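You operate a simulated robot arm through the tools that you are given. There is no shell and no other tool. Be economical: measure what you need, move in short steps, check, and stop when the job is done.

You run a simulated robot arm. Do the job below in one go: nothing can be reset, and whatever is moved stays where it is left.

Task
Fetch the blue block and set it on the cream bench top. Then push the drawer shut. Then take the grey tape pack from the fourth store shelf from the bottom and leave it on the green board on the packing bench top. Then take the ochre tape pack from the fourth store shelf from the bottom and put it on the wide grey board. Then put the blue-capped filter on the long white table top away on the long steel shelf top. Then push the top bench drawer shut. Then put one of the numbered steel blocks from the wooden drawer bench top on the grey table top. Then lift the oil cup lid open. Keep to this order. Set down upright: numbered steel block.
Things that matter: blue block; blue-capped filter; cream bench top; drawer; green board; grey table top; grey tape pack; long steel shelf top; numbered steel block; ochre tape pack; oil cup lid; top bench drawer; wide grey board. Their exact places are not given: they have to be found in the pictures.

It is judged by the outcome, as a careful person would: the job done as asked, and still so three seconds after it is handed in. It fails if anything else is knocked over, pushed out of place, dropped, spilled or broken. A push-on lid holds only when it is set on centred and level and pressed home; a screw cap is set on level and turned clockwise until tight.

Robot
A 7-joint arm with a two-finger gripper on a trunk, on a base that drives. Base frame: it is fixed to the floor where the robot stands at the start and does not move with it; the origin is under the middle of the robot, x ahead of it, y to its left, z up. Readings come in m, degrees, newtons and seconds.
With the tool pointing down near the work surface it reaches from about 0.16 to 0.54 m from the robot's upright axis, wherever it stands. Its first joint turns from -166.0 to 166.0 degrees. Places, roughly: blue block (6x6x5 cm) [0.5, -0.2, 0.9]; blue-capped filter (4x4x9 cm) [4.2, 0.4, 0.8]; cream bench top [-1, 2.9, 0.9]; drawer [5.7, 0.8, 0.6]; green board (29x20x3 cm) [4.4, -2, 0.9]; grey table top [0.9, 0, 0.8]; grey tape pack (19x9x4 cm) [6, -0.1, 1.3]; long steel shelf top (13x62 cm) [0.7, 0.68, 0.42]; numbered steel block [1.75, -2.25, 1]; ochre tape pack (19x9x4 cm) [6, -0.2, 1.3]; oil cup lid [0.3, 0.1, 0.6]; top bench drawer [4.3, -1.8, 0.7]; wide grey board (30x21x3 cm) [2.2, -2.2, 0.3]. Payload 1.71 kg.
Tool frame: the origin (TCP) lies between the finger pads and is the grasp point; the fingertips stand 0.02 m ahead of it; z points along the fingers, y is the line along which they close. Largest opening 0.096 m; the body of the gripper starts 0.113 m behind the TCP.
Orientation is told as [roll, pitch, yaw] about the base's x, y, z axes, in that order, counted from this pose: with the fingers straight down and closing along the base's y, the tool's x points along the base's -x, its y along +y and its z along -z.

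Tools
- The arm moves only by the tool jog_arm. Its argument "motion" is a list of rows, each an object (a shift or turn left out is 0, a gripper value left out holds the last) with "translation": the shift along the base's x, y, z in units of 25 mm (1.0 is 25 mm), a list of three; "dr": the turn, a rotation vector about the base's x, y, z in units of 4 degrees (1.0 is 4 degrees), a list of three; "hand": the closure, from 0 (fully open) to 1 (shut). In form: [{"translation": [dx, dy, dz], "dr": [ax, ay, az], "hand": hand}, ...]. A call has 1 to 8 rows; each row shifts and turns the commanded pose from where the row before left it. A call with a number of a shift or a turn outside -1 to 1 is refused whole. Rows are played at 5 a second. More than 0.05 m and 8.6 degrees between two rows, or a gripper value outside its range, and nothing of the call is played. Where a pose cannot be reached the arm comes as near as it can. A force on the tool above 40 N (or 10 N above the force at the start of the call, whichever is more), or a blocked arm, ends the call early, and 0.2 s more pass. Each finger travels about 0.153 m/s and halts on what it meets, pressing with about 33 N; the grip force reading is that of the motor and also rises with nothing between the fingers. The clock runs only during rows and for 0.2 s after the last one: add rows that do not move to give the fingers time. The reply holds the time, the measured pose of the TCP, the force on the tool along the base axes, the opening and the grip force, in the units named above and with some noise, with the torque about the TCP (base axes, N m) and any sound that the robot's microphone picked up.
- Cameras (640 x 400 px; columns grow to the right, rows downward): "scene" is now at [0.0291, 0.1543, 1.5541]; the picture's right is [0.01, -1.00, -0.00], its down [-0.89, -0.01, -0.46] and it looks along [0.46, 0.00, -0.89] (base axes); focal length 292 px, centre (320, 200). "wrist" rides on the gripper at [0.066, 0.014, -0.145] in the tool frame; the picture's right is [-0.21, 0.98, 0.00], its down [-0.88, -0.18, -0.45] and it looks along [-0.44, -0.09, 0.90] (tool axes); focal length 275 px, centre (320, 200).
- get_image(camera): a new picture of that camera. It takes no simulated time.
- slide_trunk(by): slides the trunk up (or, below 0, down) by that many m; the arm and the scene camera ride with it, the base frame stays. It gives what a move gives, with no picture.
- drive_base(legs): drives the robot by 1 to 6 legs, each [ahead, turn to the left] in m and degrees, along the robot's own axes; the way and the turn of a leg run together, so that a leg with both is an arc; at most 1.5 m and 180 degrees a leg. The arm and the cameras ride along, it lands a little off, and it stops where it bumps. It gives what a move gives.
- pan_tilt(pan, tilt): turns the head with the scene camera to pan (to the left, within 155 degrees either way) and tilt (down, from -29 to 69), counted from straight ahead of the robot. It gives what a move gives.
- point_at(camera, pixels): for up to 12 pixels [column, row] of the newest picture of that camera ("zoom" is the newest enlarged one), the place [x, y, z] in the base frame of the surface seen there, good to about 0.002 m. It takes no simulated time.
- enlarge(camera, box): a new picture of the part [left, top, right, bottom] of that camera's present view, enlarged. It takes no simulated time.
- hand_in(): hands the job in; it is judged then, once.

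Work in short steps. Measure before you move; look again where a grasp or a placing could have gone wrong, and mend it. You have 131 turns and 152 pictures in all, those below and enlarged ones among them. Open the gripper and draw the arm clear of the work before you hand the job in, unless the task says otherwise; then end with one line.

The tools are called after "Emit:" as a command line: name --argument value ..., lists and objects as JSON in quotes. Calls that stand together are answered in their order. jog_arm: Moves the arm, as the interface text tells. Its arguments: {"type":"object","properties":{"motion":{"type":"array","items":{"type":"object","properties":{"translation":{"type":"array","items":{"type":"number"}},"dr":{"type":"array","items":{"type":"number"}},"hand":{"type":"number"}}}}},"required":["motion"]} The other tools are called the same way: slide_trunk (by) slides the trunk up or down; drive_base (legs) drives the base; pan_tilt (pan, tilt) turns the head that bears the scene camera; get_image (camera) takes a picture; point_at (camera, pixels) gives the place of the surface under pixels of a picture; enlarge (camera, box) takes an enlarged picture of a part of a camera's view; hand_in () hands the job in.

At the start:

```text
t: 0.0
eef_pos: [0.3904, 0.3434, 1.092]
ee_rot: [0.1, 0.0, 0.0]
force: [0.7, -0.6, -0.6]
moment: [0.01, -0.01, -0.02]
opening: 0.0959
grip_force: 0.1
trunk travel left (down, up): [-0.175, 0.211]
robot x, y, heading: [-0.003, -0.0025, 0.1]
head pan, tilt: [0.6, 61.8]
```

scene: 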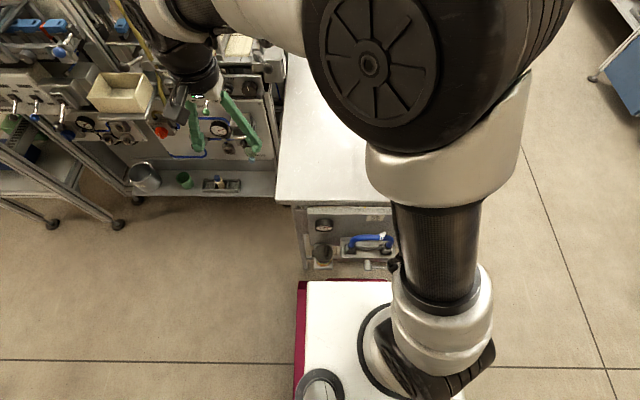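
wrist: 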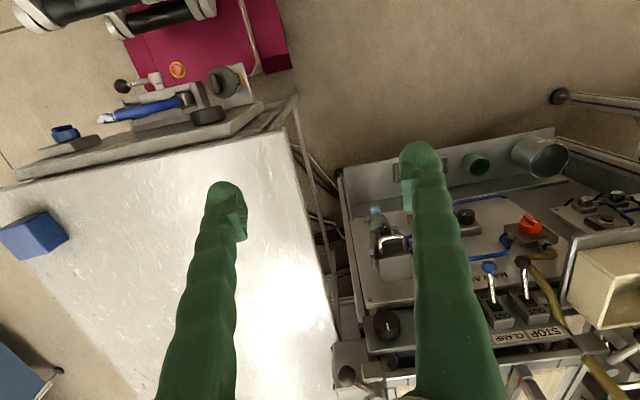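

The wrist picture shows the blue block at about (35,235) on the grey table. I measure it and the table, and look around.

Emit:
point_at --camera "wrist" --pixels '[[22, 226], [45, 214], [62, 238], [25, 250], [8, 235], [120, 250], [60, 132], [65, 140], [150, 105], [290, 140], [480, 165], [375, 215]]'

Emit:
enlarge --camera "wrist" --box '[0, 50, 320, 250]'

Emit:
pan_tilt --pan 0 --tilt 20

Emit:
get_image --camera "scene"

```text
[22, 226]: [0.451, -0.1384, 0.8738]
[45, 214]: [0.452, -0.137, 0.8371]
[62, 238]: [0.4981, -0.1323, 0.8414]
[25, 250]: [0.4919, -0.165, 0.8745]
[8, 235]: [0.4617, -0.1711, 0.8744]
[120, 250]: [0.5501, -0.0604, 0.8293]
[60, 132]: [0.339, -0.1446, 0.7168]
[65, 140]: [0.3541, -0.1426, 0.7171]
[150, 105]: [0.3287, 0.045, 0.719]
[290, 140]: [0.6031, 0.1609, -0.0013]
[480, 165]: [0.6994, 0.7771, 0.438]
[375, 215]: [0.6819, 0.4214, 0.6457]
```

```text
2.00 times, centred on (160, 150) of wrist
```

zoom: 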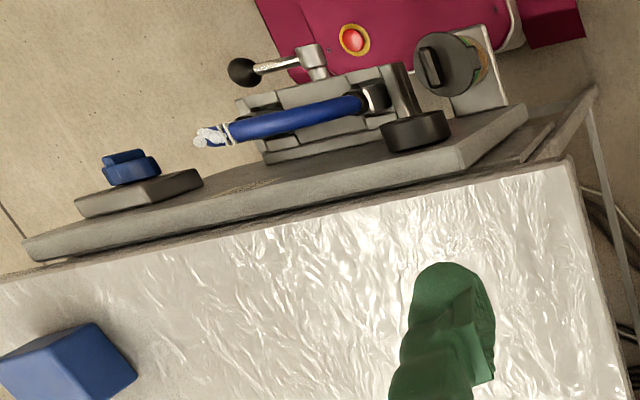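

```text
t: 1.1
eef_pos: [0.3744, 0.3428, 1.0968]
ee_rot: [0.0, -0.8, -0.1]
force: [0.1, -0.1, 0.2]
moment: [0.02, -0.02, 0.01]
opening: 0.0959
grip_force: 0.0
trunk travel left (down, up): [-0.175, 0.211]
robot x, y, heading: [-0.001, -0.001, -0.2]
head pan, tilt: [0.0, 20.0]
```

```text
148 pictures are left
```

scene: 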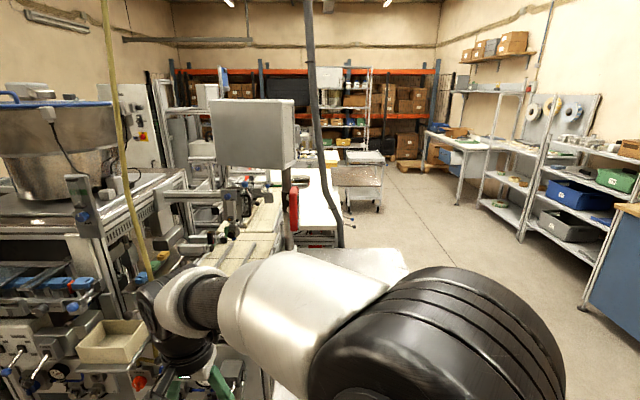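

The block top is at z≈0.874 near (0.47,-0.155). I carry the gripper over it at height and look.

Emit:
jog_arm --motion '[{"translation": [0.2, -1, 0], "hand": 0}, {"translation": [0.2, -1, 0]}, {"translation": [0.2, -1, 0]}, {"translation": [0.2, -1, 0]}, {"translation": [0.2, -1, 0]}, {"translation": [0.2, -1, 0]}, {"translation": [0.2, -1, 0]}, {"translation": [0.2, -1, 0]}]'

Emit:
jog_arm --motion '[{"translation": [0, -1, 0]}, {"translation": [0, -1, 0]}, {"translation": [0, -1, 0]}, {"translation": [0, -1, 0]}, {"translation": [0, -1, 0]}, {"translation": [0, -1, 0]}, {"translation": [0, -1, 0]}, {"translation": [0, -1, 0]}]'

Emit:
jog_arm --motion '[{"translation": [0.5, -1, -0.5]}, {"translation": [0.5, -1, -0.5]}, {"translation": [0.5, -1, -0.5]}, {"translation": [0.5, -1, -0.5]}, {}]'

Emit:
get_image --camera "wrist"

Emit:
get_image --camera "scene"

```text
t: 2.9
eef_pos: [0.4122, 0.1434, 1.097]
ee_rot: [0.0, -0.7, 0.0]
force: [0.0, 0.9, -0.1]
moment: [0.02, 0.01, 0.03]
opening: 0.0959
grip_force: 0.1
trunk travel left (down, up): [-0.175, 0.211]
robot x, y, heading: [0.0014, -0.0007, -0.0]
head pan, tilt: [0.0, 20.0]
```

```text
t: 4.7
eef_pos: [0.4141, -0.0593, 1.0988]
ee_rot: [0.2, -0.8, 0.0]
force: [0.0, -1.2, -0.2]
moment: [0.0, -0.01, 0.01]
opening: 0.0958
grip_force: 0.0
trunk travel left (down, up): [-0.175, 0.211]
robot x, y, heading: [0.0032, -0.0013, 0.0]
head pan, tilt: [0.0, 20.0]
```

```text
t: 5.9
eef_pos: [0.4609, -0.1572, 1.0484]
ee_rot: [0.0, -0.8, 0.0]
force: [0.4, 0.8, -0.6]
moment: [0.01, 0.01, 0.03]
opening: 0.096
grip_force: 0.0
trunk travel left (down, up): [-0.175, 0.211]
robot x, y, heading: [-0.0029, 0.002, 0.1]
head pan, tilt: [0.0, 20.0]
```

```text
147 pictures are left
```

wrist: 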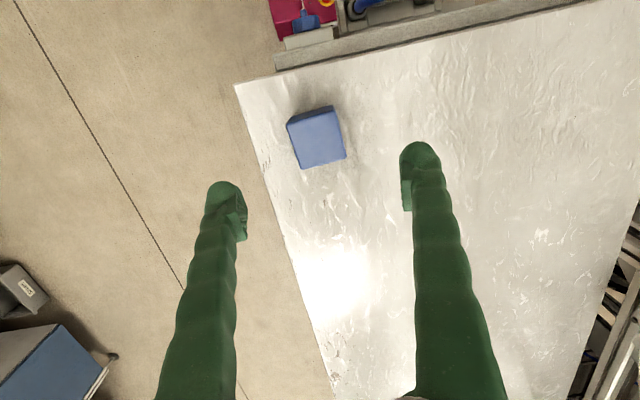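

```text
146 pictures are left
```

scene: 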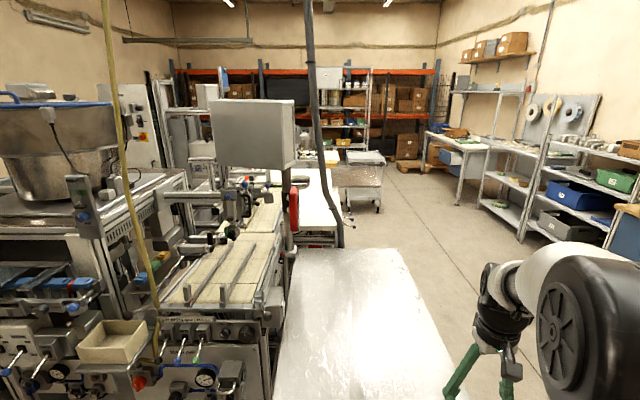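

Block top in the wrist view has corners near (290,120), (333,107), (346,155), (303,168). I measure them for centre and yaw.

Emit:
point_at --camera "wrist" --pixels '[[293, 124], [331, 113], [344, 154], [304, 166], [318, 138], [360, 200], [250, 100], [320, 330]]'

Emit:
pan_tilt --pan 100 --tilt 20

Emit:
get_image --camera "scene"

```text
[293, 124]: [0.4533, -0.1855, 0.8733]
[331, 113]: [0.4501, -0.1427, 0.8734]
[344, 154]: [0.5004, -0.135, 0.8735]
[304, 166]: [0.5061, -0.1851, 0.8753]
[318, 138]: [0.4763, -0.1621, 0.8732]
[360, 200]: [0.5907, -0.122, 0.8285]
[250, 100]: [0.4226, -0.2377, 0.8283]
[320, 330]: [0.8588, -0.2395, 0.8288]
```

```text
t: 7.7
eef_pos: [0.4605, -0.1571, 1.0488]
ee_rot: [0.1, -0.8, 0.0]
force: [-0.5, -0.1, -0.8]
moment: [0.03, -0.01, 0.0]
opening: 0.0958
grip_force: 0.1
trunk travel left (down, up): [-0.175, 0.211]
robot x, y, heading: [0.0015, 0.0021, -0.2]
head pan, tilt: [100.0, 20.0]
```

```text
145 pictures are left
```

scene: 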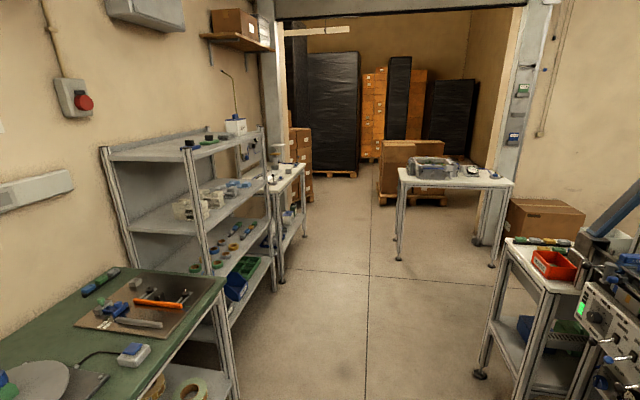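

Block centre (0.477,-0.162), turned about +5°. I descend and grip; and measure the candidates for the cream top at (285,175) and (455,180).

Emit:
point_at --camera "scene" --pixels '[[290, 178], [304, 168], [283, 186], [268, 182], [410, 172], [500, 182], [455, 181], [210, 148], [140, 290], [360, 270], [430, 320]]'

Emit:
enlarge --camera "scene" --box '[220, 100, 380, 200]'

Emit:
jog_arm --motion '[{"translation": [0.3, -0.1, -1], "dr": [0, 0.2, 0.6]}, {"translation": [0.3, -0.1, -1], "dr": [0, 0, 0.6]}, {"translation": [0, 0, -1]}, {"translation": [0, 0, -1]}, {"translation": [0, 0, -1]}, {}]'

Emit:
get_image --camera "wrist"

```text
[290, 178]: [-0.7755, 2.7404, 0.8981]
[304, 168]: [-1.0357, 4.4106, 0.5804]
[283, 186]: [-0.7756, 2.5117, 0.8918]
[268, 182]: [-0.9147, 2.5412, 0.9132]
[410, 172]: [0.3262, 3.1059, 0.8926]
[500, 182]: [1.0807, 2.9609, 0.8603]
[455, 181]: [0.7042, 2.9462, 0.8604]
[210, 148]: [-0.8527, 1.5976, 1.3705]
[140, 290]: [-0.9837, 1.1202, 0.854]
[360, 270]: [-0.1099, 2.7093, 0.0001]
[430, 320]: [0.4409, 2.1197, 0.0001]
```

```text
4.00 times, centred on (300, 150) of scene
```

zoom: 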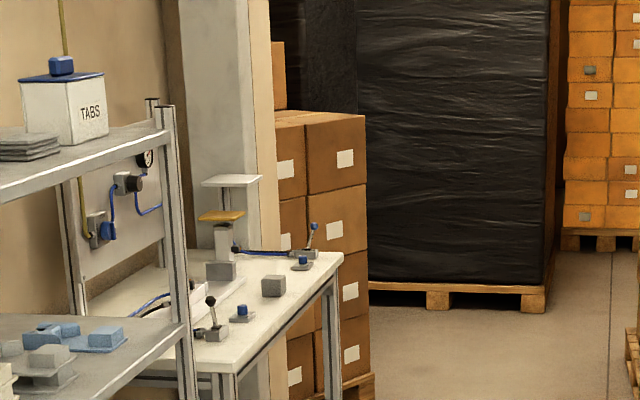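

```text
t: 9.1
eef_pos: [0.4784, -0.1629, 0.9204]
ee_rot: [0.0, 0.0, 4.7]
force: [0.2, -0.2, -0.4]
moment: [-0.02, 0.01, 0.0]
opening: 0.0962
grip_force: 0.1
trunk travel left (down, up): [-0.175, 0.211]
robot x, y, heading: [0.0004, 0.0033, -0.1]
head pan, tilt: [100.0, 20.0]
```

```text
143 pictures are left
```

wrist: 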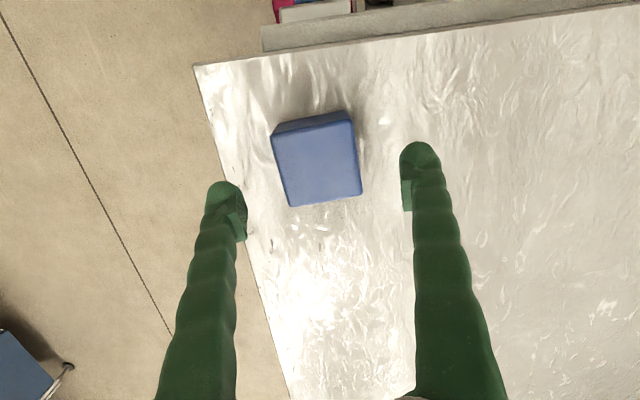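

The block sits between the fingers and is aligned. I go down 63 mm and close.

Emit:
jog_arm --motion '[{"translation": [0, 0, -1]}, {"translation": [0, 0, -0.9]}, {"translation": [0, 0, -0.6]}, {}, {"hand": 0.6}, {"hand": 1}, {"hand": 1}]'

Emit:
jog_arm --motion '[{"translation": [0, 0, 1]}, {"translation": [0, 0, 1]}, {"translation": [0, 0, 1]}, {"translation": [0, 0, 1]}, {"translation": [0, 0, 1]}, {"translation": [0, 0, 1]}, {"translation": [0, 0, 1]}, {}]'

Emit:
get_image --camera "wrist"

Emit:
pan_tilt --pan 150 --tilt 40

Emit:
get_image --camera "scene"

Emit:
pan_tilt --pan -100 --tilt 20

Emit:
get_image --camera "scene"

```text
t: 10.7
eef_pos: [0.4788, -0.1626, 0.8577]
ee_rot: [0.0, 0.0, 4.8]
force: [-0.1, -1.2, 2.2]
moment: [-0.05, -0.03, -0.01]
opening: 0.0648
grip_force: 32.9
trunk travel left (down, up): [-0.175, 0.211]
robot x, y, heading: [0.0005, 0.0009, 0.0]
head pan, tilt: [100.0, 20.0]
```

```text
t: 12.4
eef_pos: [0.481, -0.1607, 1.0358]
ee_rot: [0.0, 0.0, 4.8]
force: [0.7, 0.0, -1.7]
moment: [0.01, 0.0, 0.01]
opening: 0.0648
grip_force: 33.6
trunk travel left (down, up): [-0.175, 0.211]
robot x, y, heading: [-0.0006, 0.0034, -0.1]
head pan, tilt: [100.0, 20.0]
```

```text
142 pictures are left
```

wrist: 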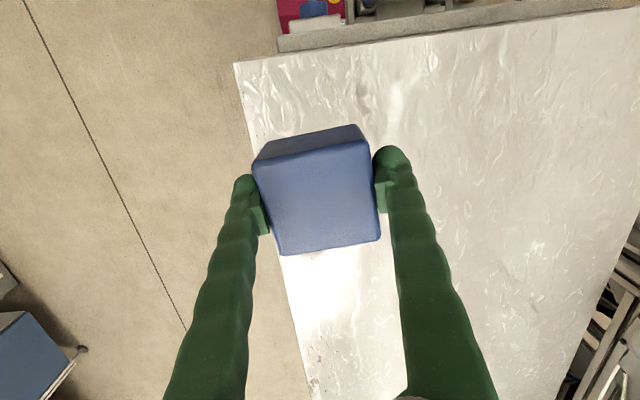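

```text
t: 13.6
eef_pos: [0.4801, -0.1609, 1.0346]
ee_rot: [0.0, -0.1, 4.8]
force: [-0.1, 0.3, -1.6]
moment: [0.02, 0.03, 0.0]
opening: 0.0649
grip_force: 32.9
trunk travel left (down, up): [-0.175, 0.211]
robot x, y, heading: [-0.0019, -0.0005, -0.3]
head pan, tilt: [150.0, 40.0]
```

```text
141 pictures are left
```

scene: 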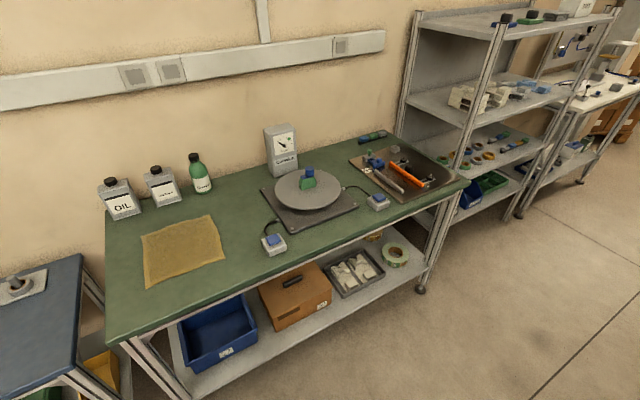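

```text
t: 17.1
eef_pos: [0.4802, -0.1617, 1.0333]
ee_rot: [0.0, 0.0, 4.8]
force: [0.7, -1.1, -2.9]
moment: [0.0, -0.02, -0.03]
opening: 0.0645
grip_force: 33.1
trunk travel left (down, up): [-0.175, 0.211]
robot x, y, heading: [0.0007, -0.0004, 0.0]
head pan, tilt: [-100.0, 20.0]
```

```text
140 pictures are left
```

scene: 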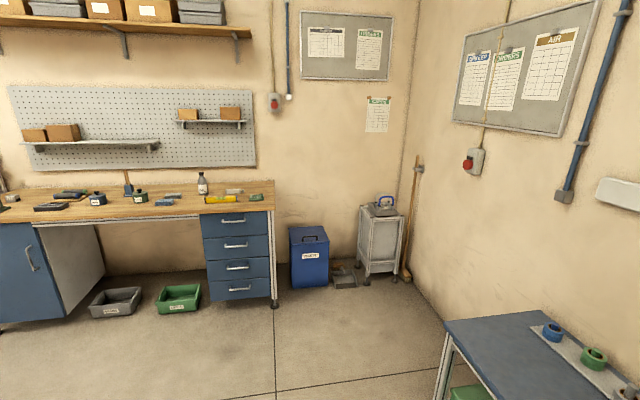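

Block held. I draw the arm in and look at the floor to the left for the way to the cream bench.

Emit:
jog_arm --motion '[{"translation": [-0.8, 0.4, 0.3]}, {"translation": [-0.8, 0.4, 0.3]}, {"translation": [-0.8, 0.4, 0.3]}, {"translation": [-0.8, 0.4, 0.3]}, {"translation": [-0.8, 0.4, 0.3]}, {"translation": [-0.8, 0.4, 0.3]}, {}]'

Emit:
pan_tilt --pan 90 --tilt 55

Emit:
get_image --camera "scene"

Emit:
point_at --camera "scene" --pixels '[[200, 200], [440, 200], [320, 300], [320, 380], [200, 300], [440, 300], [100, 300], [540, 300]]'

Emit:
pan_tilt --pan 0 --tilt 69

Emit:
get_image --camera "scene"

```text
t: 18.7
eef_pos: [0.3582, -0.1038, 1.0809]
ee_rot: [0.1, 0.0, 4.8]
force: [0.3, 0.8, -2.5]
moment: [-0.01, 0.01, 0.03]
opening: 0.0646
grip_force: 33.0
trunk travel left (down, up): [-0.175, 0.211]
robot x, y, heading: [0.0028, 0.0023, -0.0]
head pan, tilt: [-100.0, 20.0]
```

```text
t: 21.6
eef_pos: [0.3574, -0.1038, 1.0812]
ee_rot: [0.0, 0.0, 4.7]
force: [0.1, -0.4, -2.1]
moment: [0.0, -0.04, -0.01]
opening: 0.0645
grip_force: 32.7
trunk travel left (down, up): [-0.175, 0.211]
robot x, y, heading: [0.0069, -0.0026, 0.1]
head pan, tilt: [90.0, 55.0]
```

```text
139 pictures are left
```

scene: 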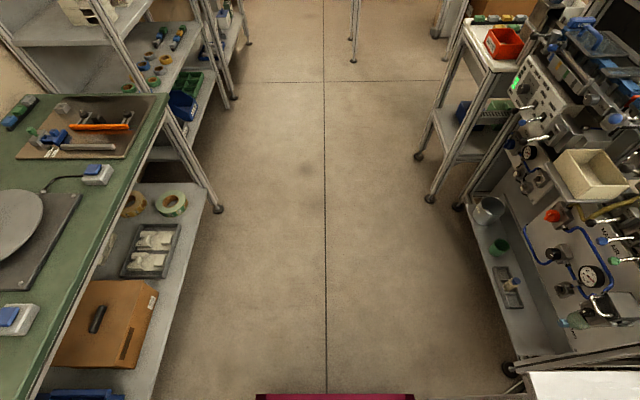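

```text
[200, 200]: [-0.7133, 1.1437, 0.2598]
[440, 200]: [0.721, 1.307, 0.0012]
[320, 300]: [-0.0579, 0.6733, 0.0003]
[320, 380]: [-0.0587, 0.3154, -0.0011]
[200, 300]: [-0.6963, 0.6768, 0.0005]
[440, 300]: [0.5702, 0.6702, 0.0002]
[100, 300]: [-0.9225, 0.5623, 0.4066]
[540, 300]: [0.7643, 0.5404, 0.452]
```

```text
t: 23.2
eef_pos: [0.3584, -0.1035, 1.0813]
ee_rot: [0.0, 0.0, 4.7]
force: [-0.3, -0.1, -1.5]
moment: [0.02, 0.01, 0.0]
opening: 0.0645
grip_force: 33.2
trunk travel left (down, up): [-0.175, 0.211]
robot x, y, heading: [0.0014, 0.0004, 0.1]
head pan, tilt: [0.0, 68.8]
```

```text
138 pictures are left
```

scene: 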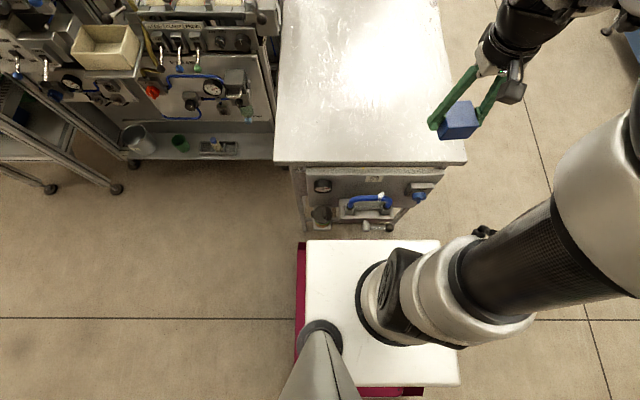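

The floor between x≈-0.68 and 0.6 is free. I back off, turn left, drive up the aisle and face the cream bench.

Emit:
drive_base --legs '[[-0.12, 0], [0, 93], [1.35, 0], [1.35, 0], [0, 87]]'

Emit:
pan_tilt --pan 0 --tilt 45

Emit:
get_image --camera "scene"

Emit:
get_image --camera "wrist"

```text
t: 47.4
eef_pos: [-0.6112, 2.8299, 1.0807]
ee_rot: [-0.1, -0.1, -175.0]
force: [0.0, -0.7, -2.3]
moment: [-0.02, 0.0, -0.01]
opening: 0.0633
grip_force: 33.2
trunk travel left (down, up): [-0.175, 0.211]
robot x, y, heading: [-0.2535, 2.7334, -179.5]
head pan, tilt: [0.0, 68.8]
```

```text
t: 48.3
eef_pos: [-0.5945, 2.8317, 1.0857]
ee_rot: [0.0, -0.8, -174.8]
force: [0.0, 0.0, -1.8]
moment: [0.03, -0.02, -0.02]
opening: 0.0635
grip_force: 33.3
trunk travel left (down, up): [-0.175, 0.211]
robot x, y, heading: [-0.2507, 2.7342, -179.5]
head pan, tilt: [0.0, 45.0]
```

```text
137 pictures are left
```

scene: 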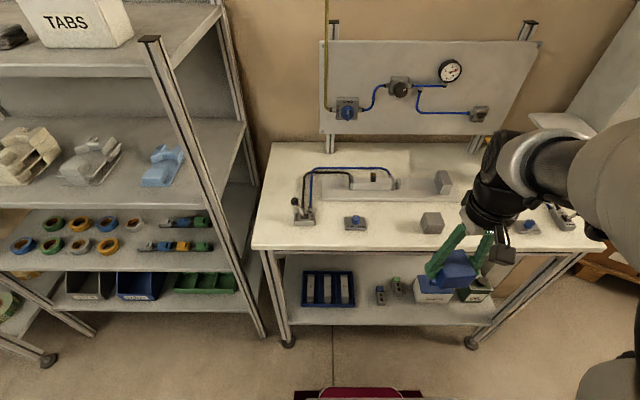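

```text
136 pictures are left
```

wrist: 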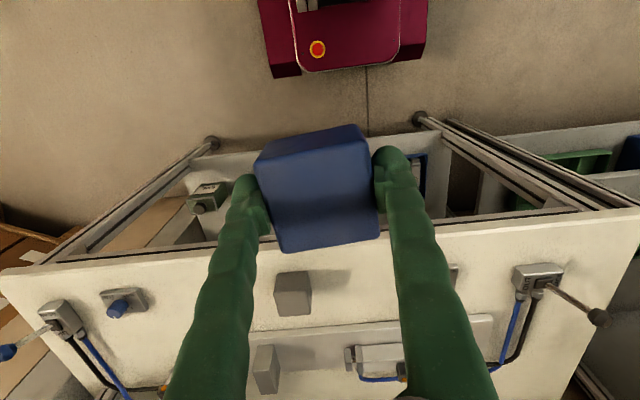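

I measure bench points to choose a free spot for the block.

Emit:
point_at --camera "scene" --pixels '[[395, 240], [366, 222], [345, 222], [421, 222], [443, 222], [395, 222], [395, 205], [395, 192], [258, 245], [520, 226], [470, 235]]'

Emit:
point_at --camera "wrist" --pixels '[[276, 285], [310, 285], [200, 240], [200, 300], [140, 300], [200, 340]]'

```text
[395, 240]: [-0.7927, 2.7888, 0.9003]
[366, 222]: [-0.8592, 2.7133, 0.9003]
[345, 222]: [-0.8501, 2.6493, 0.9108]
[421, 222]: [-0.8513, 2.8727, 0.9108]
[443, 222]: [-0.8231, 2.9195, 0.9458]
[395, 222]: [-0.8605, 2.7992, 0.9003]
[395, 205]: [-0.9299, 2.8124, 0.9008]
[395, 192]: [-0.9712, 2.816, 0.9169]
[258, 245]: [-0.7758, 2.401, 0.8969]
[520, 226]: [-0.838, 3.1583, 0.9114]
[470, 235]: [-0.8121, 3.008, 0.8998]
```

```text
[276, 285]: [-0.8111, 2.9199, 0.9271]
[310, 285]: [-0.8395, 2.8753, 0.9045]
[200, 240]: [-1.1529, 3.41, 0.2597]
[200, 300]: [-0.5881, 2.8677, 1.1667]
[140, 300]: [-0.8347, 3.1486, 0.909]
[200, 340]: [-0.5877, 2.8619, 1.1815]
```

Surface z=0.900; free gap centred on (-0.845, 2.797). I drive 0.15 ahead.

Emit:
drive_base --legs '[[0.15, 0]]'

Emit:
jog_arm --motion '[{"translation": [-0.5, -0.3, 0], "dr": [0, 0, -0.6]}, {"translation": [-0.5, -0.3, -0.3], "dr": [0, 0, -0.6]}, {"translation": [-0.5, -0.3, -0.5]}, {"translation": [-0.5, 0, -0.5]}, {"translation": [-0.5, 0, -0.5]}, {}]'

Emit:
get_image --camera "wrist"

Emit:
get_image --camera "scene"

```text
t: 49.7
eef_pos: [-0.7588, 2.8283, 1.0852]
ee_rot: [0.0, -0.5, -174.7]
force: [-0.2, 0.7, -2.1]
moment: [0.03, -0.06, 0.0]
opening: 0.0636
grip_force: 33.0
trunk travel left (down, up): [-0.175, 0.211]
robot x, y, heading: [-0.4092, 2.7341, -179.5]
head pan, tilt: [0.0, 45.0]
```

```text
t: 51.1
eef_pos: [-0.8026, 2.805, 1.0444]
ee_rot: [-0.1, -1.5, -179.5]
force: [1.7, -0.9, -1.5]
moment: [0.0, 0.04, -0.01]
opening: 0.0636
grip_force: 33.1
trunk travel left (down, up): [-0.175, 0.211]
robot x, y, heading: [-0.4124, 2.7377, -179.6]
head pan, tilt: [0.0, 45.0]
```

```text
135 pictures are left
```

wrist: 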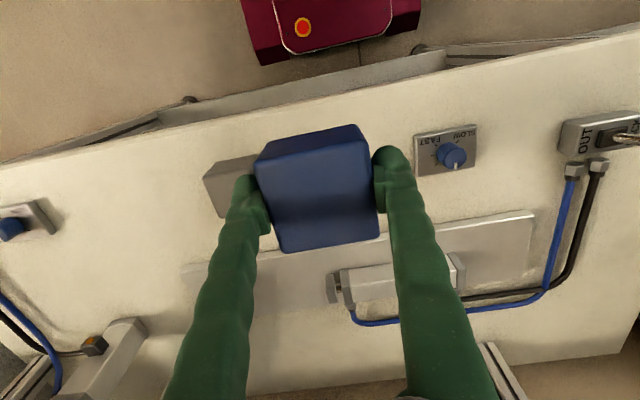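

```text
134 pictures are left
```

scene: 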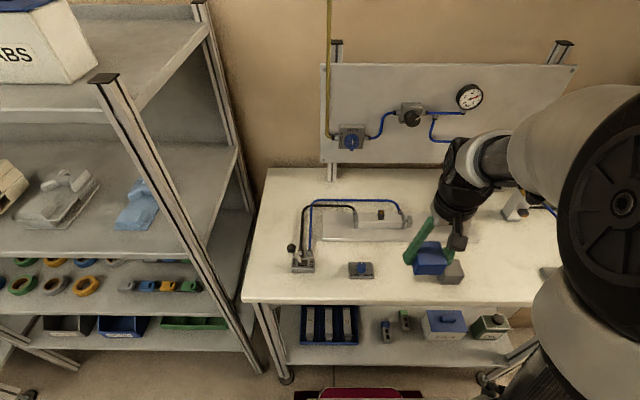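

I now lower the block into the gap in two stages, correcting the small tilt.

Emit:
jog_arm --motion '[{"translation": [-0.45, -0.1, -0.6], "dr": [0, -0.2, -0.1]}, {"translation": [-0.45, -0.1, -0.7], "dr": [0, -0.2, 0]}, {"translation": [-0.45, -0.1, -0.7]}, {"translation": [-0.4, -0.1, -0.7]}, {"translation": [0, 0, -0.7]}, {}]'

Emit:
get_image --camera "wrist"

```text
t: 52.5
eef_pos: [-0.846, 2.7972, 0.957]
ee_rot: [-0.1, 0.2, -179.8]
force: [-0.3, 0.0, -1.6]
moment: [0.01, -0.01, -0.02]
opening: 0.0637
grip_force: 33.1
trunk travel left (down, up): [-0.175, 0.211]
robot x, y, heading: [-0.4084, 2.7279, -179.6]
head pan, tilt: [0.0, 45.0]
```

```text
133 pictures are left
```

wrist: 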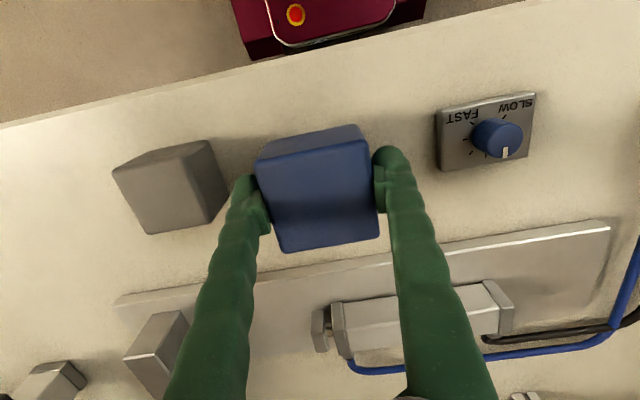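

Clear on both sides. I lower the last 27 mm, open a little, and rise.

Emit:
jog_arm --motion '[{"translation": [0, 0, -0.6]}, {"translation": [0, 0, -0.45]}, {}, {"hand": 0.2}, {"hand": 0.2}]'

Emit:
jog_arm --motion '[{"translation": [0, 0, 0.5]}, {"translation": [0, 0, 1]}, {"translation": [0, 0, 1]}, {"translation": [0.3, 0, 1]}, {"translation": [1, 0, 1]}, {"translation": [1, 0, 1]}, {"translation": [1, 0, 1], "hand": 0}, {}]'

Emit:
get_image --camera "wrist"

Emit:
get_image --camera "scene"

```text
t: 53.7
eef_pos: [-0.8471, 2.7975, 0.9332]
ee_rot: [-0.1, 0.2, -179.9]
force: [-0.3, -0.2, 0.2]
moment: [0.02, 0.02, 0.01]
opening: 0.0769
grip_force: 0.0
trunk travel left (down, up): [-0.175, 0.211]
robot x, y, heading: [-0.4075, 2.7327, -179.3]
head pan, tilt: [0.0, 45.0]
```

```text
t: 55.5
eef_pos: [-0.7655, 2.7982, 1.0969]
ee_rot: [0.0, 0.2, -179.9]
force: [-0.4, -0.5, -0.2]
moment: [0.03, -0.04, 0.03]
opening: 0.0959
grip_force: 0.1
trunk travel left (down, up): [-0.175, 0.211]
robot x, y, heading: [-0.4081, 2.732, -179.6]
head pan, tilt: [0.0, 45.0]
```

```text
132 pictures are left
```

wrist: 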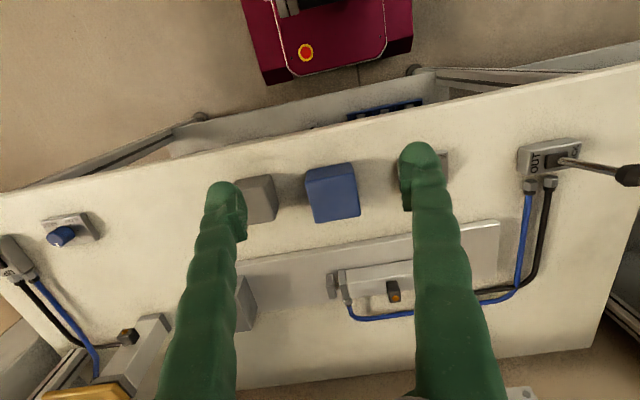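

```text
131 pictures are left
```

scene: 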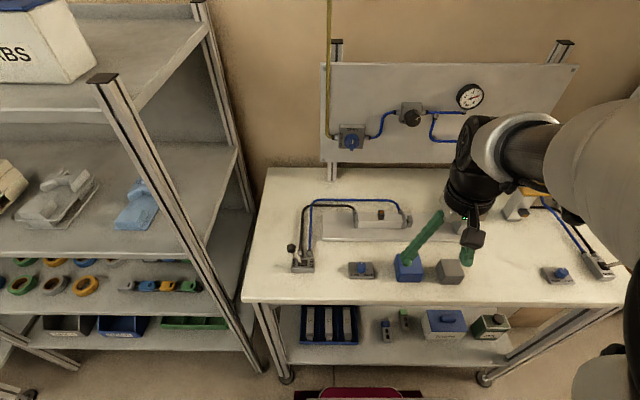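

Block is on the bench. I back out, go down the aisle and turn to face along +x on the right of the table.

Emit:
drive_base --legs '[[-0.3, 0], [0, 90], [1.2, 0], [1.2, 0], [1.15, 0], [0, 90]]'

Emit:
pan_tilt --pan 0 --tilt 25

Emit:
get_image --camera "scene"

Emit:
point_at --camera "scene" --pixels '[[320, 380], [320, 300], [320, 240], [320, 200], [250, 300], [250, 220], [400, 220], [450, 220], [370, 180], [200, 160], [420, 300], [320, 150]]'

```text
t: 84.6
eef_pos: [0.1514, -0.8719, 1.0958]
ee_rot: [-0.1, 0.2, -3.7]
force: [0.1, 0.4, -0.4]
moment: [0.0, -0.02, -0.01]
opening: 0.0962
grip_force: 0.1
trunk travel left (down, up): [-0.175, 0.211]
robot x, y, heading: [-0.2002, -0.7877, -3.2]
head pan, tilt: [0.0, 45.0]
```

```text
t: 85.5
eef_pos: [0.1326, -0.8713, 1.1019]
ee_rot: [-0.1, -0.7, -3.6]
force: [1.2, -0.2, -0.3]
moment: [0.0, -0.06, -0.04]
opening: 0.0961
grip_force: 0.0
trunk travel left (down, up): [-0.175, 0.211]
robot x, y, heading: [-0.2031, -0.788, -3.3]
head pan, tilt: [0.0, 25.0]
```

```text
130 pictures are left
```

scene: 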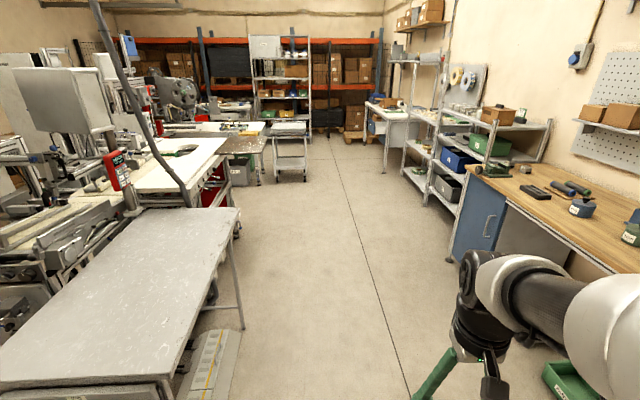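

```text
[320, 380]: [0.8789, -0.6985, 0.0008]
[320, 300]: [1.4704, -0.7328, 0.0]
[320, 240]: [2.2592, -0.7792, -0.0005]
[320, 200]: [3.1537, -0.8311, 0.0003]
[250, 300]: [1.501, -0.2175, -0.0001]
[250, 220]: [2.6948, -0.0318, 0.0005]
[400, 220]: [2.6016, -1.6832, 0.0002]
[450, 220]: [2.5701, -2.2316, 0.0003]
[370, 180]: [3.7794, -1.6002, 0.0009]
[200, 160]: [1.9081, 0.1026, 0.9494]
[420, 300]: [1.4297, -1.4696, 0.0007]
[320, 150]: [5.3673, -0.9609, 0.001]
```

The aisle is clear to x≈5.3 along y≈-0.8. I drive 4.3 m ahead and look.

Emit:
drive_base --legs '[[0, 3.2], [1.45, 0], [1.45, 0], [1.45, 0]]'

Emit:
pan_tilt --pan 20 --tilt 25

Emit:
get_image --camera "scene"

Emit:
point_at --camera "scene" --pixels '[[320, 380], [320, 300], [320, 240], [250, 300], [400, 300], [150, 200], [320, 150], [320, 100], [400, 150], [250, 150], [200, 150], [450, 150]]'

```text
t: 104.8
eef_pos: [3.7369, -0.7152, 1.0982]
ee_rot: [-0.1, -0.2, 3.1]
force: [-0.3, -0.2, -0.7]
moment: [0.01, -0.14, 0.0]
opening: 0.0961
grip_force: 0.2
trunk travel left (down, up): [-0.175, 0.211]
robot x, y, heading: [3.3816, -0.6677, 3.5]
head pan, tilt: [0.0, 25.0]
stopped in leg 4: the robot was blocked; the commanded pose is now the measured one
```

```text
t: 105.6
eef_pos: [3.7312, -0.715, 1.101]
ee_rot: [-0.1, -0.5, 3.1]
force: [-0.7, -0.4, 0.0]
moment: [0.0, -0.11, 0.01]
opening: 0.0958
grip_force: 0.1
trunk travel left (down, up): [-0.175, 0.211]
robot x, y, heading: [3.384, -0.6769, 3.6]
head pan, tilt: [20.0, 25.0]
```

```text
129 pictures are left
```

scene: 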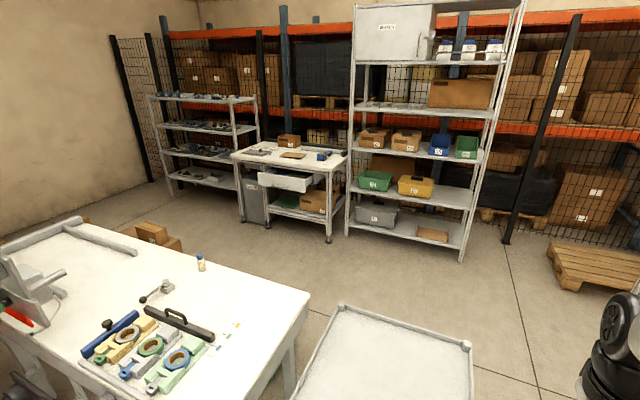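

```text
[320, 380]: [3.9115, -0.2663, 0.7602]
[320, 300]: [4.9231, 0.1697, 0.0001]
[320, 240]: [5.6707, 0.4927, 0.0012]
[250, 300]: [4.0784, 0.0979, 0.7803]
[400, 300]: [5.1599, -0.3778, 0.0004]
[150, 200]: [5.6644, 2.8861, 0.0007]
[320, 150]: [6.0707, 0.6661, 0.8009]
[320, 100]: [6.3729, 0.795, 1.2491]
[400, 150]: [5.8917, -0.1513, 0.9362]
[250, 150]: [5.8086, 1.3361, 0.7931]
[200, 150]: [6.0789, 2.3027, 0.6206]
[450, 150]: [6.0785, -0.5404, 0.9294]
```

I was blocked, evidently by the tray cart ahead-left. I measure the cart and the right side before backing off.

Emit:
point_at --camera "scene" --pixels '[[342, 306], [468, 345], [296, 390], [470, 390], [200, 262], [165, 290], [305, 295], [292, 185]]'

Emit:
pan_tilt --pan -25 --tilt 45

Emit:
get_image --camera "scene"

Emit:
pan_tilt --pan 25 --tilt 65

Emit:
get_image --camera "scene"

```text
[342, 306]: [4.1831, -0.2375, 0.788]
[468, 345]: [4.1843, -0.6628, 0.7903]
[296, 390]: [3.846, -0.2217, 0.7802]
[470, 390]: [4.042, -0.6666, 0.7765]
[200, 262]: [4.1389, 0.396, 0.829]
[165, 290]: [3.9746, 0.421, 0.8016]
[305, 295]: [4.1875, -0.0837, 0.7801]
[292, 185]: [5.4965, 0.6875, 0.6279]
```

```text
t: 106.7
eef_pos: [3.7227, -0.7159, 1.1035]
ee_rot: [-0.1, -1.0, 2.9]
force: [0.2, 0.1, -0.4]
moment: [0.0, -0.12, -0.01]
opening: 0.096
grip_force: 0.0
trunk travel left (down, up): [-0.175, 0.211]
robot x, y, heading: [3.383, -0.668, 3.5]
head pan, tilt: [-25.0, 45.0]
```

```text
128 pictures are left
```

scene: 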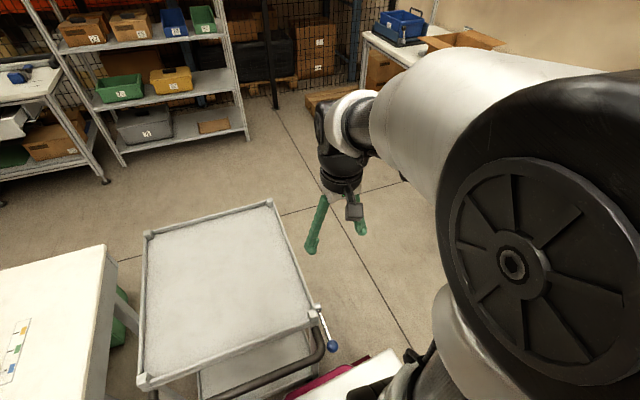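

```text
t: 107.9
eef_pos: [3.7167, -0.7164, 1.1051]
ee_rot: [-0.1, -1.5, 3.0]
force: [-0.1, -0.3, -0.3]
moment: [0.01, -0.05, 0.0]
opening: 0.096
grip_force: 0.1
trunk travel left (down, up): [-0.175, 0.211]
robot x, y, heading: [3.3861, -0.6727, 3.3]
head pan, tilt: [25.0, 65.0]
```

```text
127 pictures are left
```

scene: 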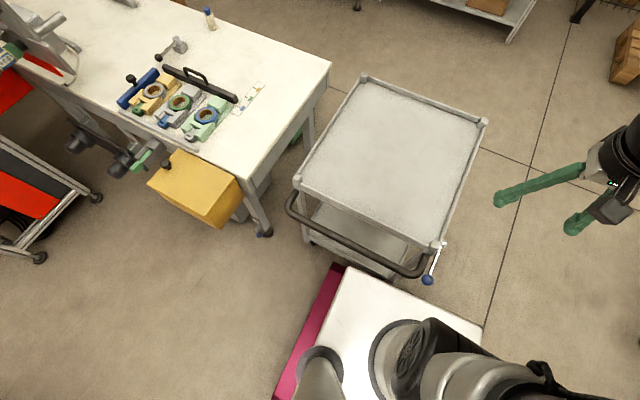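

The base's front touched the cart's handle side at x≈3.6. I back off 0.35, swing around it at y≈-1.0 and pass.

Emit:
drive_base --legs '[[-0.35, 0], [0, -33.4], [0.62, 0], [0, 29.5], [1.25, 0]]'

Emit:
pan_tilt --pan 30 --tilt 25

Emit:
get_image --camera "scene"

Emit:
pan_tilt --pan -90 --tilt 35

Emit:
get_image --camera "scene"

```text
t: 123.3
eef_pos: [5.1365, -1.1017, 1.1047]
ee_rot: [0.0, -1.3, -1.2]
force: [-0.2, -0.6, -0.7]
moment: [0.0, 0.03, -0.03]
opening: 0.096
grip_force: 0.0
trunk travel left (down, up): [-0.175, 0.211]
robot x, y, heading: [4.8089, -1.0296, -0.8]
head pan, tilt: [25.0, 65.0]
```

```text
t: 124.4
eef_pos: [5.1213, -1.1011, 1.1093]
ee_rot: [-0.1, -2.0, -1.4]
force: [0.0, 0.1, 0.5]
moment: [0.0, 0.03, 0.0]
opening: 0.096
grip_force: 0.0
trunk travel left (down, up): [-0.175, 0.211]
robot x, y, heading: [4.8055, -1.0369, -0.9]
head pan, tilt: [30.0, 25.0]
```

```text
126 pictures are left
```

scene: 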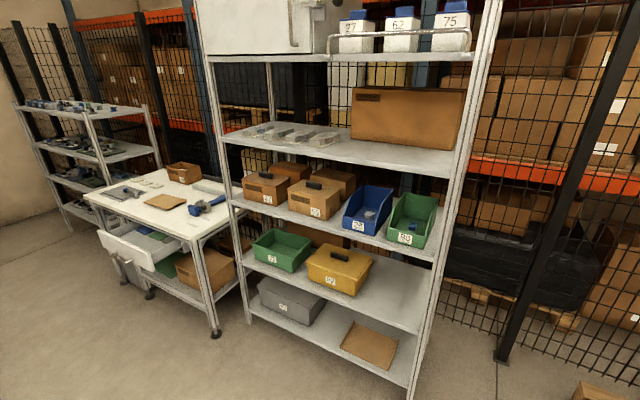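

```text
t: 126.4
eef_pos: [5.1198, -1.1006, 1.1103]
ee_rot: [-0.1, -2.2, -1.3]
force: [-0.1, 0.6, 0.2]
moment: [0.03, 0.01, 0.02]
opening: 0.0963
grip_force: 0.1
trunk travel left (down, up): [-0.175, 0.211]
robot x, y, heading: [4.8052, -1.0329, -1.0]
head pan, tilt: [-90.0, 35.0]
```

```text
125 pictures are left
```

scene: 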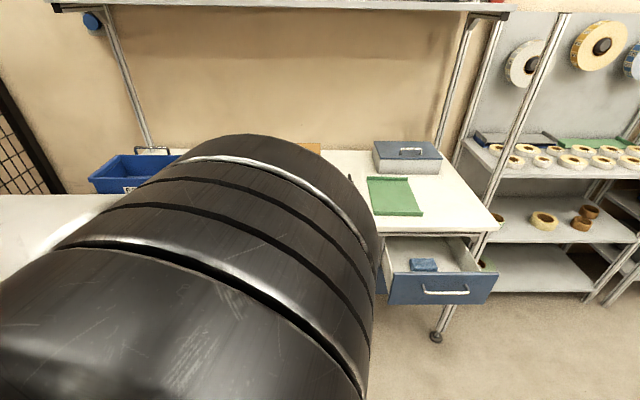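

The open drawer is at (140,245) in the shelf view. I look at it again closely and measure, plus the packing bench's green board and drawer now in view.

Emit:
point_at --camera "scene" --pixels '[[370, 180], [409, 180], [420, 212], [375, 214], [393, 198], [387, 290], [495, 280], [445, 292], [405, 265], [437, 270], [440, 335], [490, 225]]'

Emit:
pan_tilt --pan 60 --tilt 30

Emit:
get_image --camera "scene"

Emit:
enlarge --camera "scene" --box '[320, 120, 480, 220]'

```text
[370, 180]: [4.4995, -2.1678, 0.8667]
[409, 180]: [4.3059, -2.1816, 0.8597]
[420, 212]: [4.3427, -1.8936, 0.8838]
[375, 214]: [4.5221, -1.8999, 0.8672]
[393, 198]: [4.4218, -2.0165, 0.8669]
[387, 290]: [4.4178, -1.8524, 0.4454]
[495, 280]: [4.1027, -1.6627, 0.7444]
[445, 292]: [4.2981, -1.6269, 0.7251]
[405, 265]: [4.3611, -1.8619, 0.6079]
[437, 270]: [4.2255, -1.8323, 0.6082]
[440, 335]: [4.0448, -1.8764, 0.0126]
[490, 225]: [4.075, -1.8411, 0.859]
```

```text
t: 128.8
eef_pos: [5.1197, -1.101, 1.1086]
ee_rot: [-0.2, -2.2, -1.3]
force: [0.4, -0.4, -0.2]
moment: [-0.01, 0.01, -0.03]
opening: 0.0958
grip_force: 0.0
trunk travel left (down, up): [-0.175, 0.211]
robot x, y, heading: [4.8046, -1.0306, -1.0]
head pan, tilt: [60.0, 30.0]
```

```text
124 pictures are left
```

scene: 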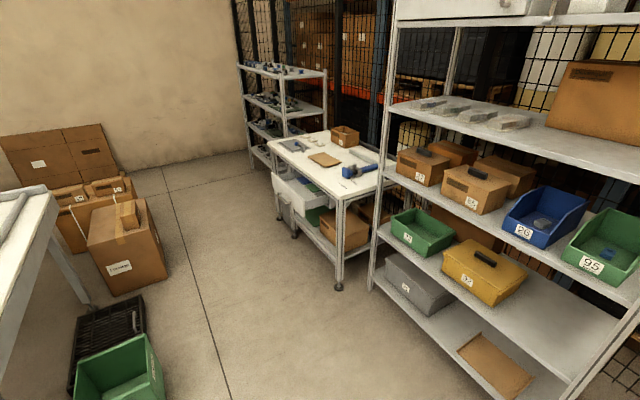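

```text
4.00 times, centred on (400, 170) of scene
```

zoom: 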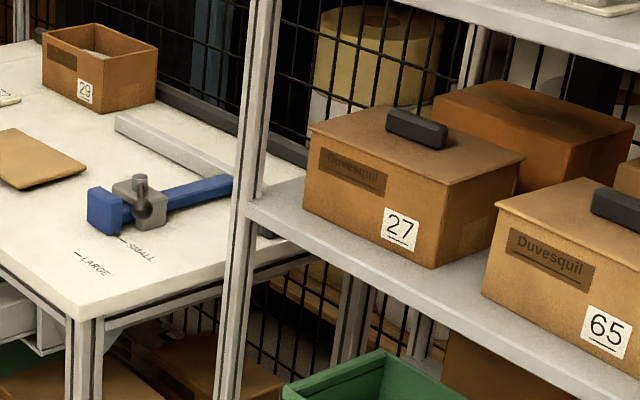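

I measure the floor obstacles on the left and the drawer's face.

Emit:
point_at --camera "scene" --pixels '[[155, 390], [145, 310], [165, 270], [220, 320], [200, 230], [283, 205], [300, 208], [290, 190], [276, 180], [320, 210], [338, 285], [370, 290]]'

Emit:
enlarge --camera "scene" --box '[250, 140, 410, 240]'

```text
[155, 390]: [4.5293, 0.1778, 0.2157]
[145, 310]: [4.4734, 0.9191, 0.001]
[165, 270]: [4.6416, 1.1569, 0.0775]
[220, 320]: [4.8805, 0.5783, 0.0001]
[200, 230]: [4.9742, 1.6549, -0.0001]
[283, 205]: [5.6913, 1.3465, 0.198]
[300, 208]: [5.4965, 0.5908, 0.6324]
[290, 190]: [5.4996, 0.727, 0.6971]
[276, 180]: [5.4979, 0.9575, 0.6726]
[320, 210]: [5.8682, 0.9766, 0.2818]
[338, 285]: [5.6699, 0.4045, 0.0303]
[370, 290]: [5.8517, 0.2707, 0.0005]
```

```text
4.00 times, centred on (330, 190) of scene
```

zoom: 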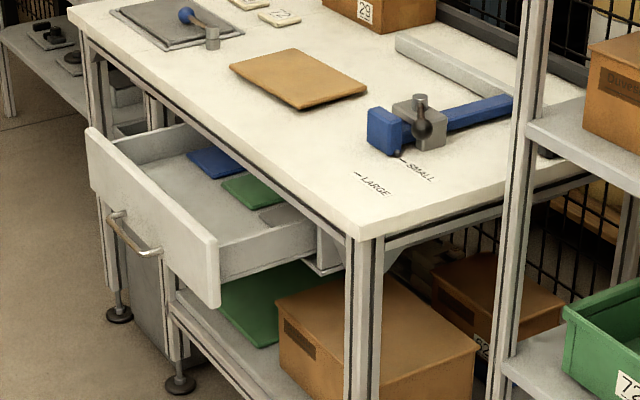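

Drawer face at x≈5.497, y 0.58–0.98, z 0.60–0.70; needs ~0.17 m push. I drive to face it from about (4.95, 0.76).

Emit:
drive_base --legs '[[0.13, 0], [0, 91], [0.9, 0], [0.9, 0], [0, -90]]'

Emit:
pan_tilt --pan 5 --tilt 45

Emit:
get_image --camera "scene"

```text
t: 148.6
eef_pos: [5.2764, 0.7001, 1.1097]
ee_rot: [-0.1, -2.2, -1.7]
force: [0.7, 0.7, -0.1]
moment: [-0.03, -0.01, -0.02]
opening: 0.0962
grip_force: 0.0
trunk travel left (down, up): [-0.175, 0.211]
robot x, y, heading: [4.9636, 0.7757, -1.3]
head pan, tilt: [60.0, 30.0]
```

```text
t: 149.8
eef_pos: [5.2627, 0.7008, 1.1127]
ee_rot: [-0.1, -2.9, -1.6]
force: [0.0, 0.1, -0.2]
moment: [-0.03, 0.08, -0.02]
opening: 0.0959
grip_force: 0.0
trunk travel left (down, up): [-0.175, 0.211]
robot x, y, heading: [4.9674, 0.7783, -1.1]
head pan, tilt: [5.0, 45.0]
```

```text
121 pictures are left
```

scene: 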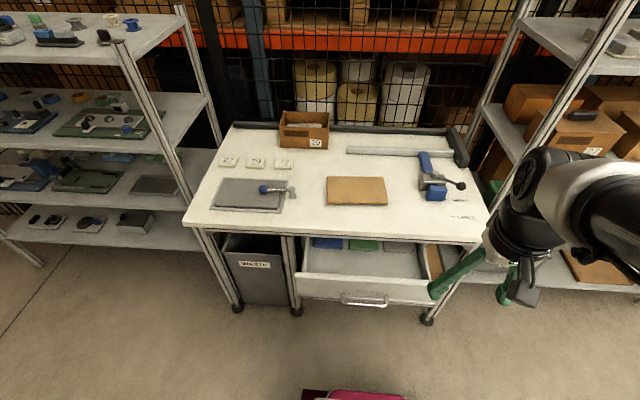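

Emit:
point_at --camera "scene" --pixels '[[310, 288], [410, 292], [365, 302], [340, 305], [390, 305], [360, 240], [310, 280], [430, 290]]'

Emit:
slide_trunk --by -0.15

Emit:
jog_arm --motion '[{"translation": [-0.4, 0.3, -0.8], "dr": [0, -1, 0], "hand": 1}, {"translation": [-0.4, 0.3, -0.8], "dr": [0, -1, 0]}, {"translation": [-0.4, 0.3, -0.8], "dr": [0, -1, 0]}, {"translation": [-0.4, 0, -0.8], "dr": [0, -1, 0]}, {"translation": [-0.4, 0, -0.8], "dr": [0, -1, 0]}, {"translation": [0, 0, -0.8], "dr": [0, -1, 0]}, {"translation": [0, 0, -0.8], "dr": [0, -1, 0]}, {"translation": [0, 0, -0.8], "dr": [0, -1, 0]}]'

Emit:
get_image --camera "scene"

```text
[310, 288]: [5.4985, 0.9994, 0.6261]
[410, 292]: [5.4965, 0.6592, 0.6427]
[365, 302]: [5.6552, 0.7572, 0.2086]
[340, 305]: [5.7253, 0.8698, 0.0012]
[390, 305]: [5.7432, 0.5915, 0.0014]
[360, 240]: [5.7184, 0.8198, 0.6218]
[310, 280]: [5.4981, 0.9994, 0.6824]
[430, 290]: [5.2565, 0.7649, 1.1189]
```

```text
t: 151.6
eef_pos: [5.2595, 0.7008, 0.9632]
ee_rot: [0.0, -3.2, -1.6]
force: [-0.7, 1.2, 0.0]
moment: [0.03, -0.02, 0.0]
opening: 0.0957
grip_force: 0.1
trunk travel left (down, up): [-0.025, 0.361]
robot x, y, heading: [4.9642, 0.7736, -1.2]
head pan, tilt: [5.0, 45.0]
```

```text
t: 153.4
eef_pos: [5.3236, 0.674, 0.9312]
ee_rot: [0.8, -35.0, -1.9]
force: [0.3, -0.4, -0.2]
moment: [0.0, -0.01, 0.01]
opening: 0.0
grip_force: 29.1
out of reach, approached as far as the arm can: row 3, 4, 5, 6, 7, 8
trunk travel left (down, up): [-0.025, 0.361]
robot x, y, heading: [4.9679, 0.7767, -1.1]
head pan, tilt: [5.0, 45.0]
```

```text
120 pictures are left
```

scene: 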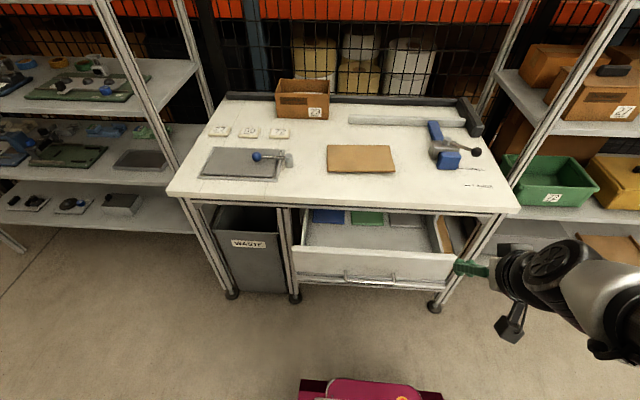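

Close to the robot the pitch is limited; further out should do. I go down in front of the drawer face, keeping tips short of x=5.45.

Emit:
jog_arm --motion '[{"translation": [0.2, 0.1, -1], "hand": 1}, {"translation": [0.2, 0.1, -1]}, {"translation": [0.2, 0.1, -1]}, {"translation": [0.2, 0.1, -1]}, {"translation": [0.2, 0.1, -1]}, {"translation": [0.2, 0.1, -1]}, {"translation": [0.2, 0.1, -1]}, {"translation": [0.2, 0.1, -1]}]'

Emit:
get_image --camera "scene"

```text
t: 155.2
eef_pos: [5.4083, 0.6758, 0.7594]
ee_rot: [0.9, -34.9, -1.9]
force: [-0.4, 0.2, -0.1]
moment: [-0.01, -0.01, 0.0]
opening: 0.0
grip_force: 29.3
out of reach, approached as far as the arm can: row 1, 2, 3, 4, 5, 6
trunk travel left (down, up): [-0.025, 0.361]
robot x, y, heading: [4.9684, 0.7745, -1.1]
head pan, tilt: [5.0, 45.0]
```

```text
119 pictures are left
```

scene: 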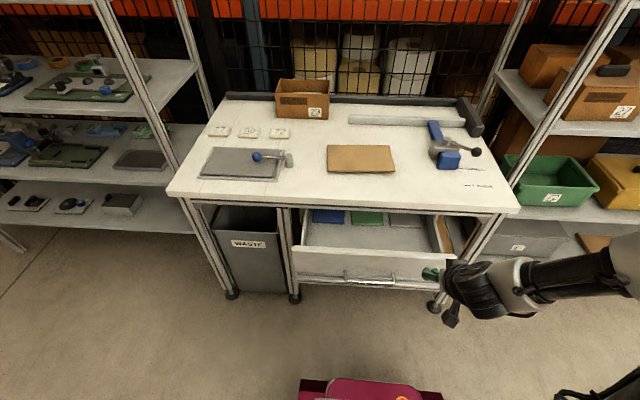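

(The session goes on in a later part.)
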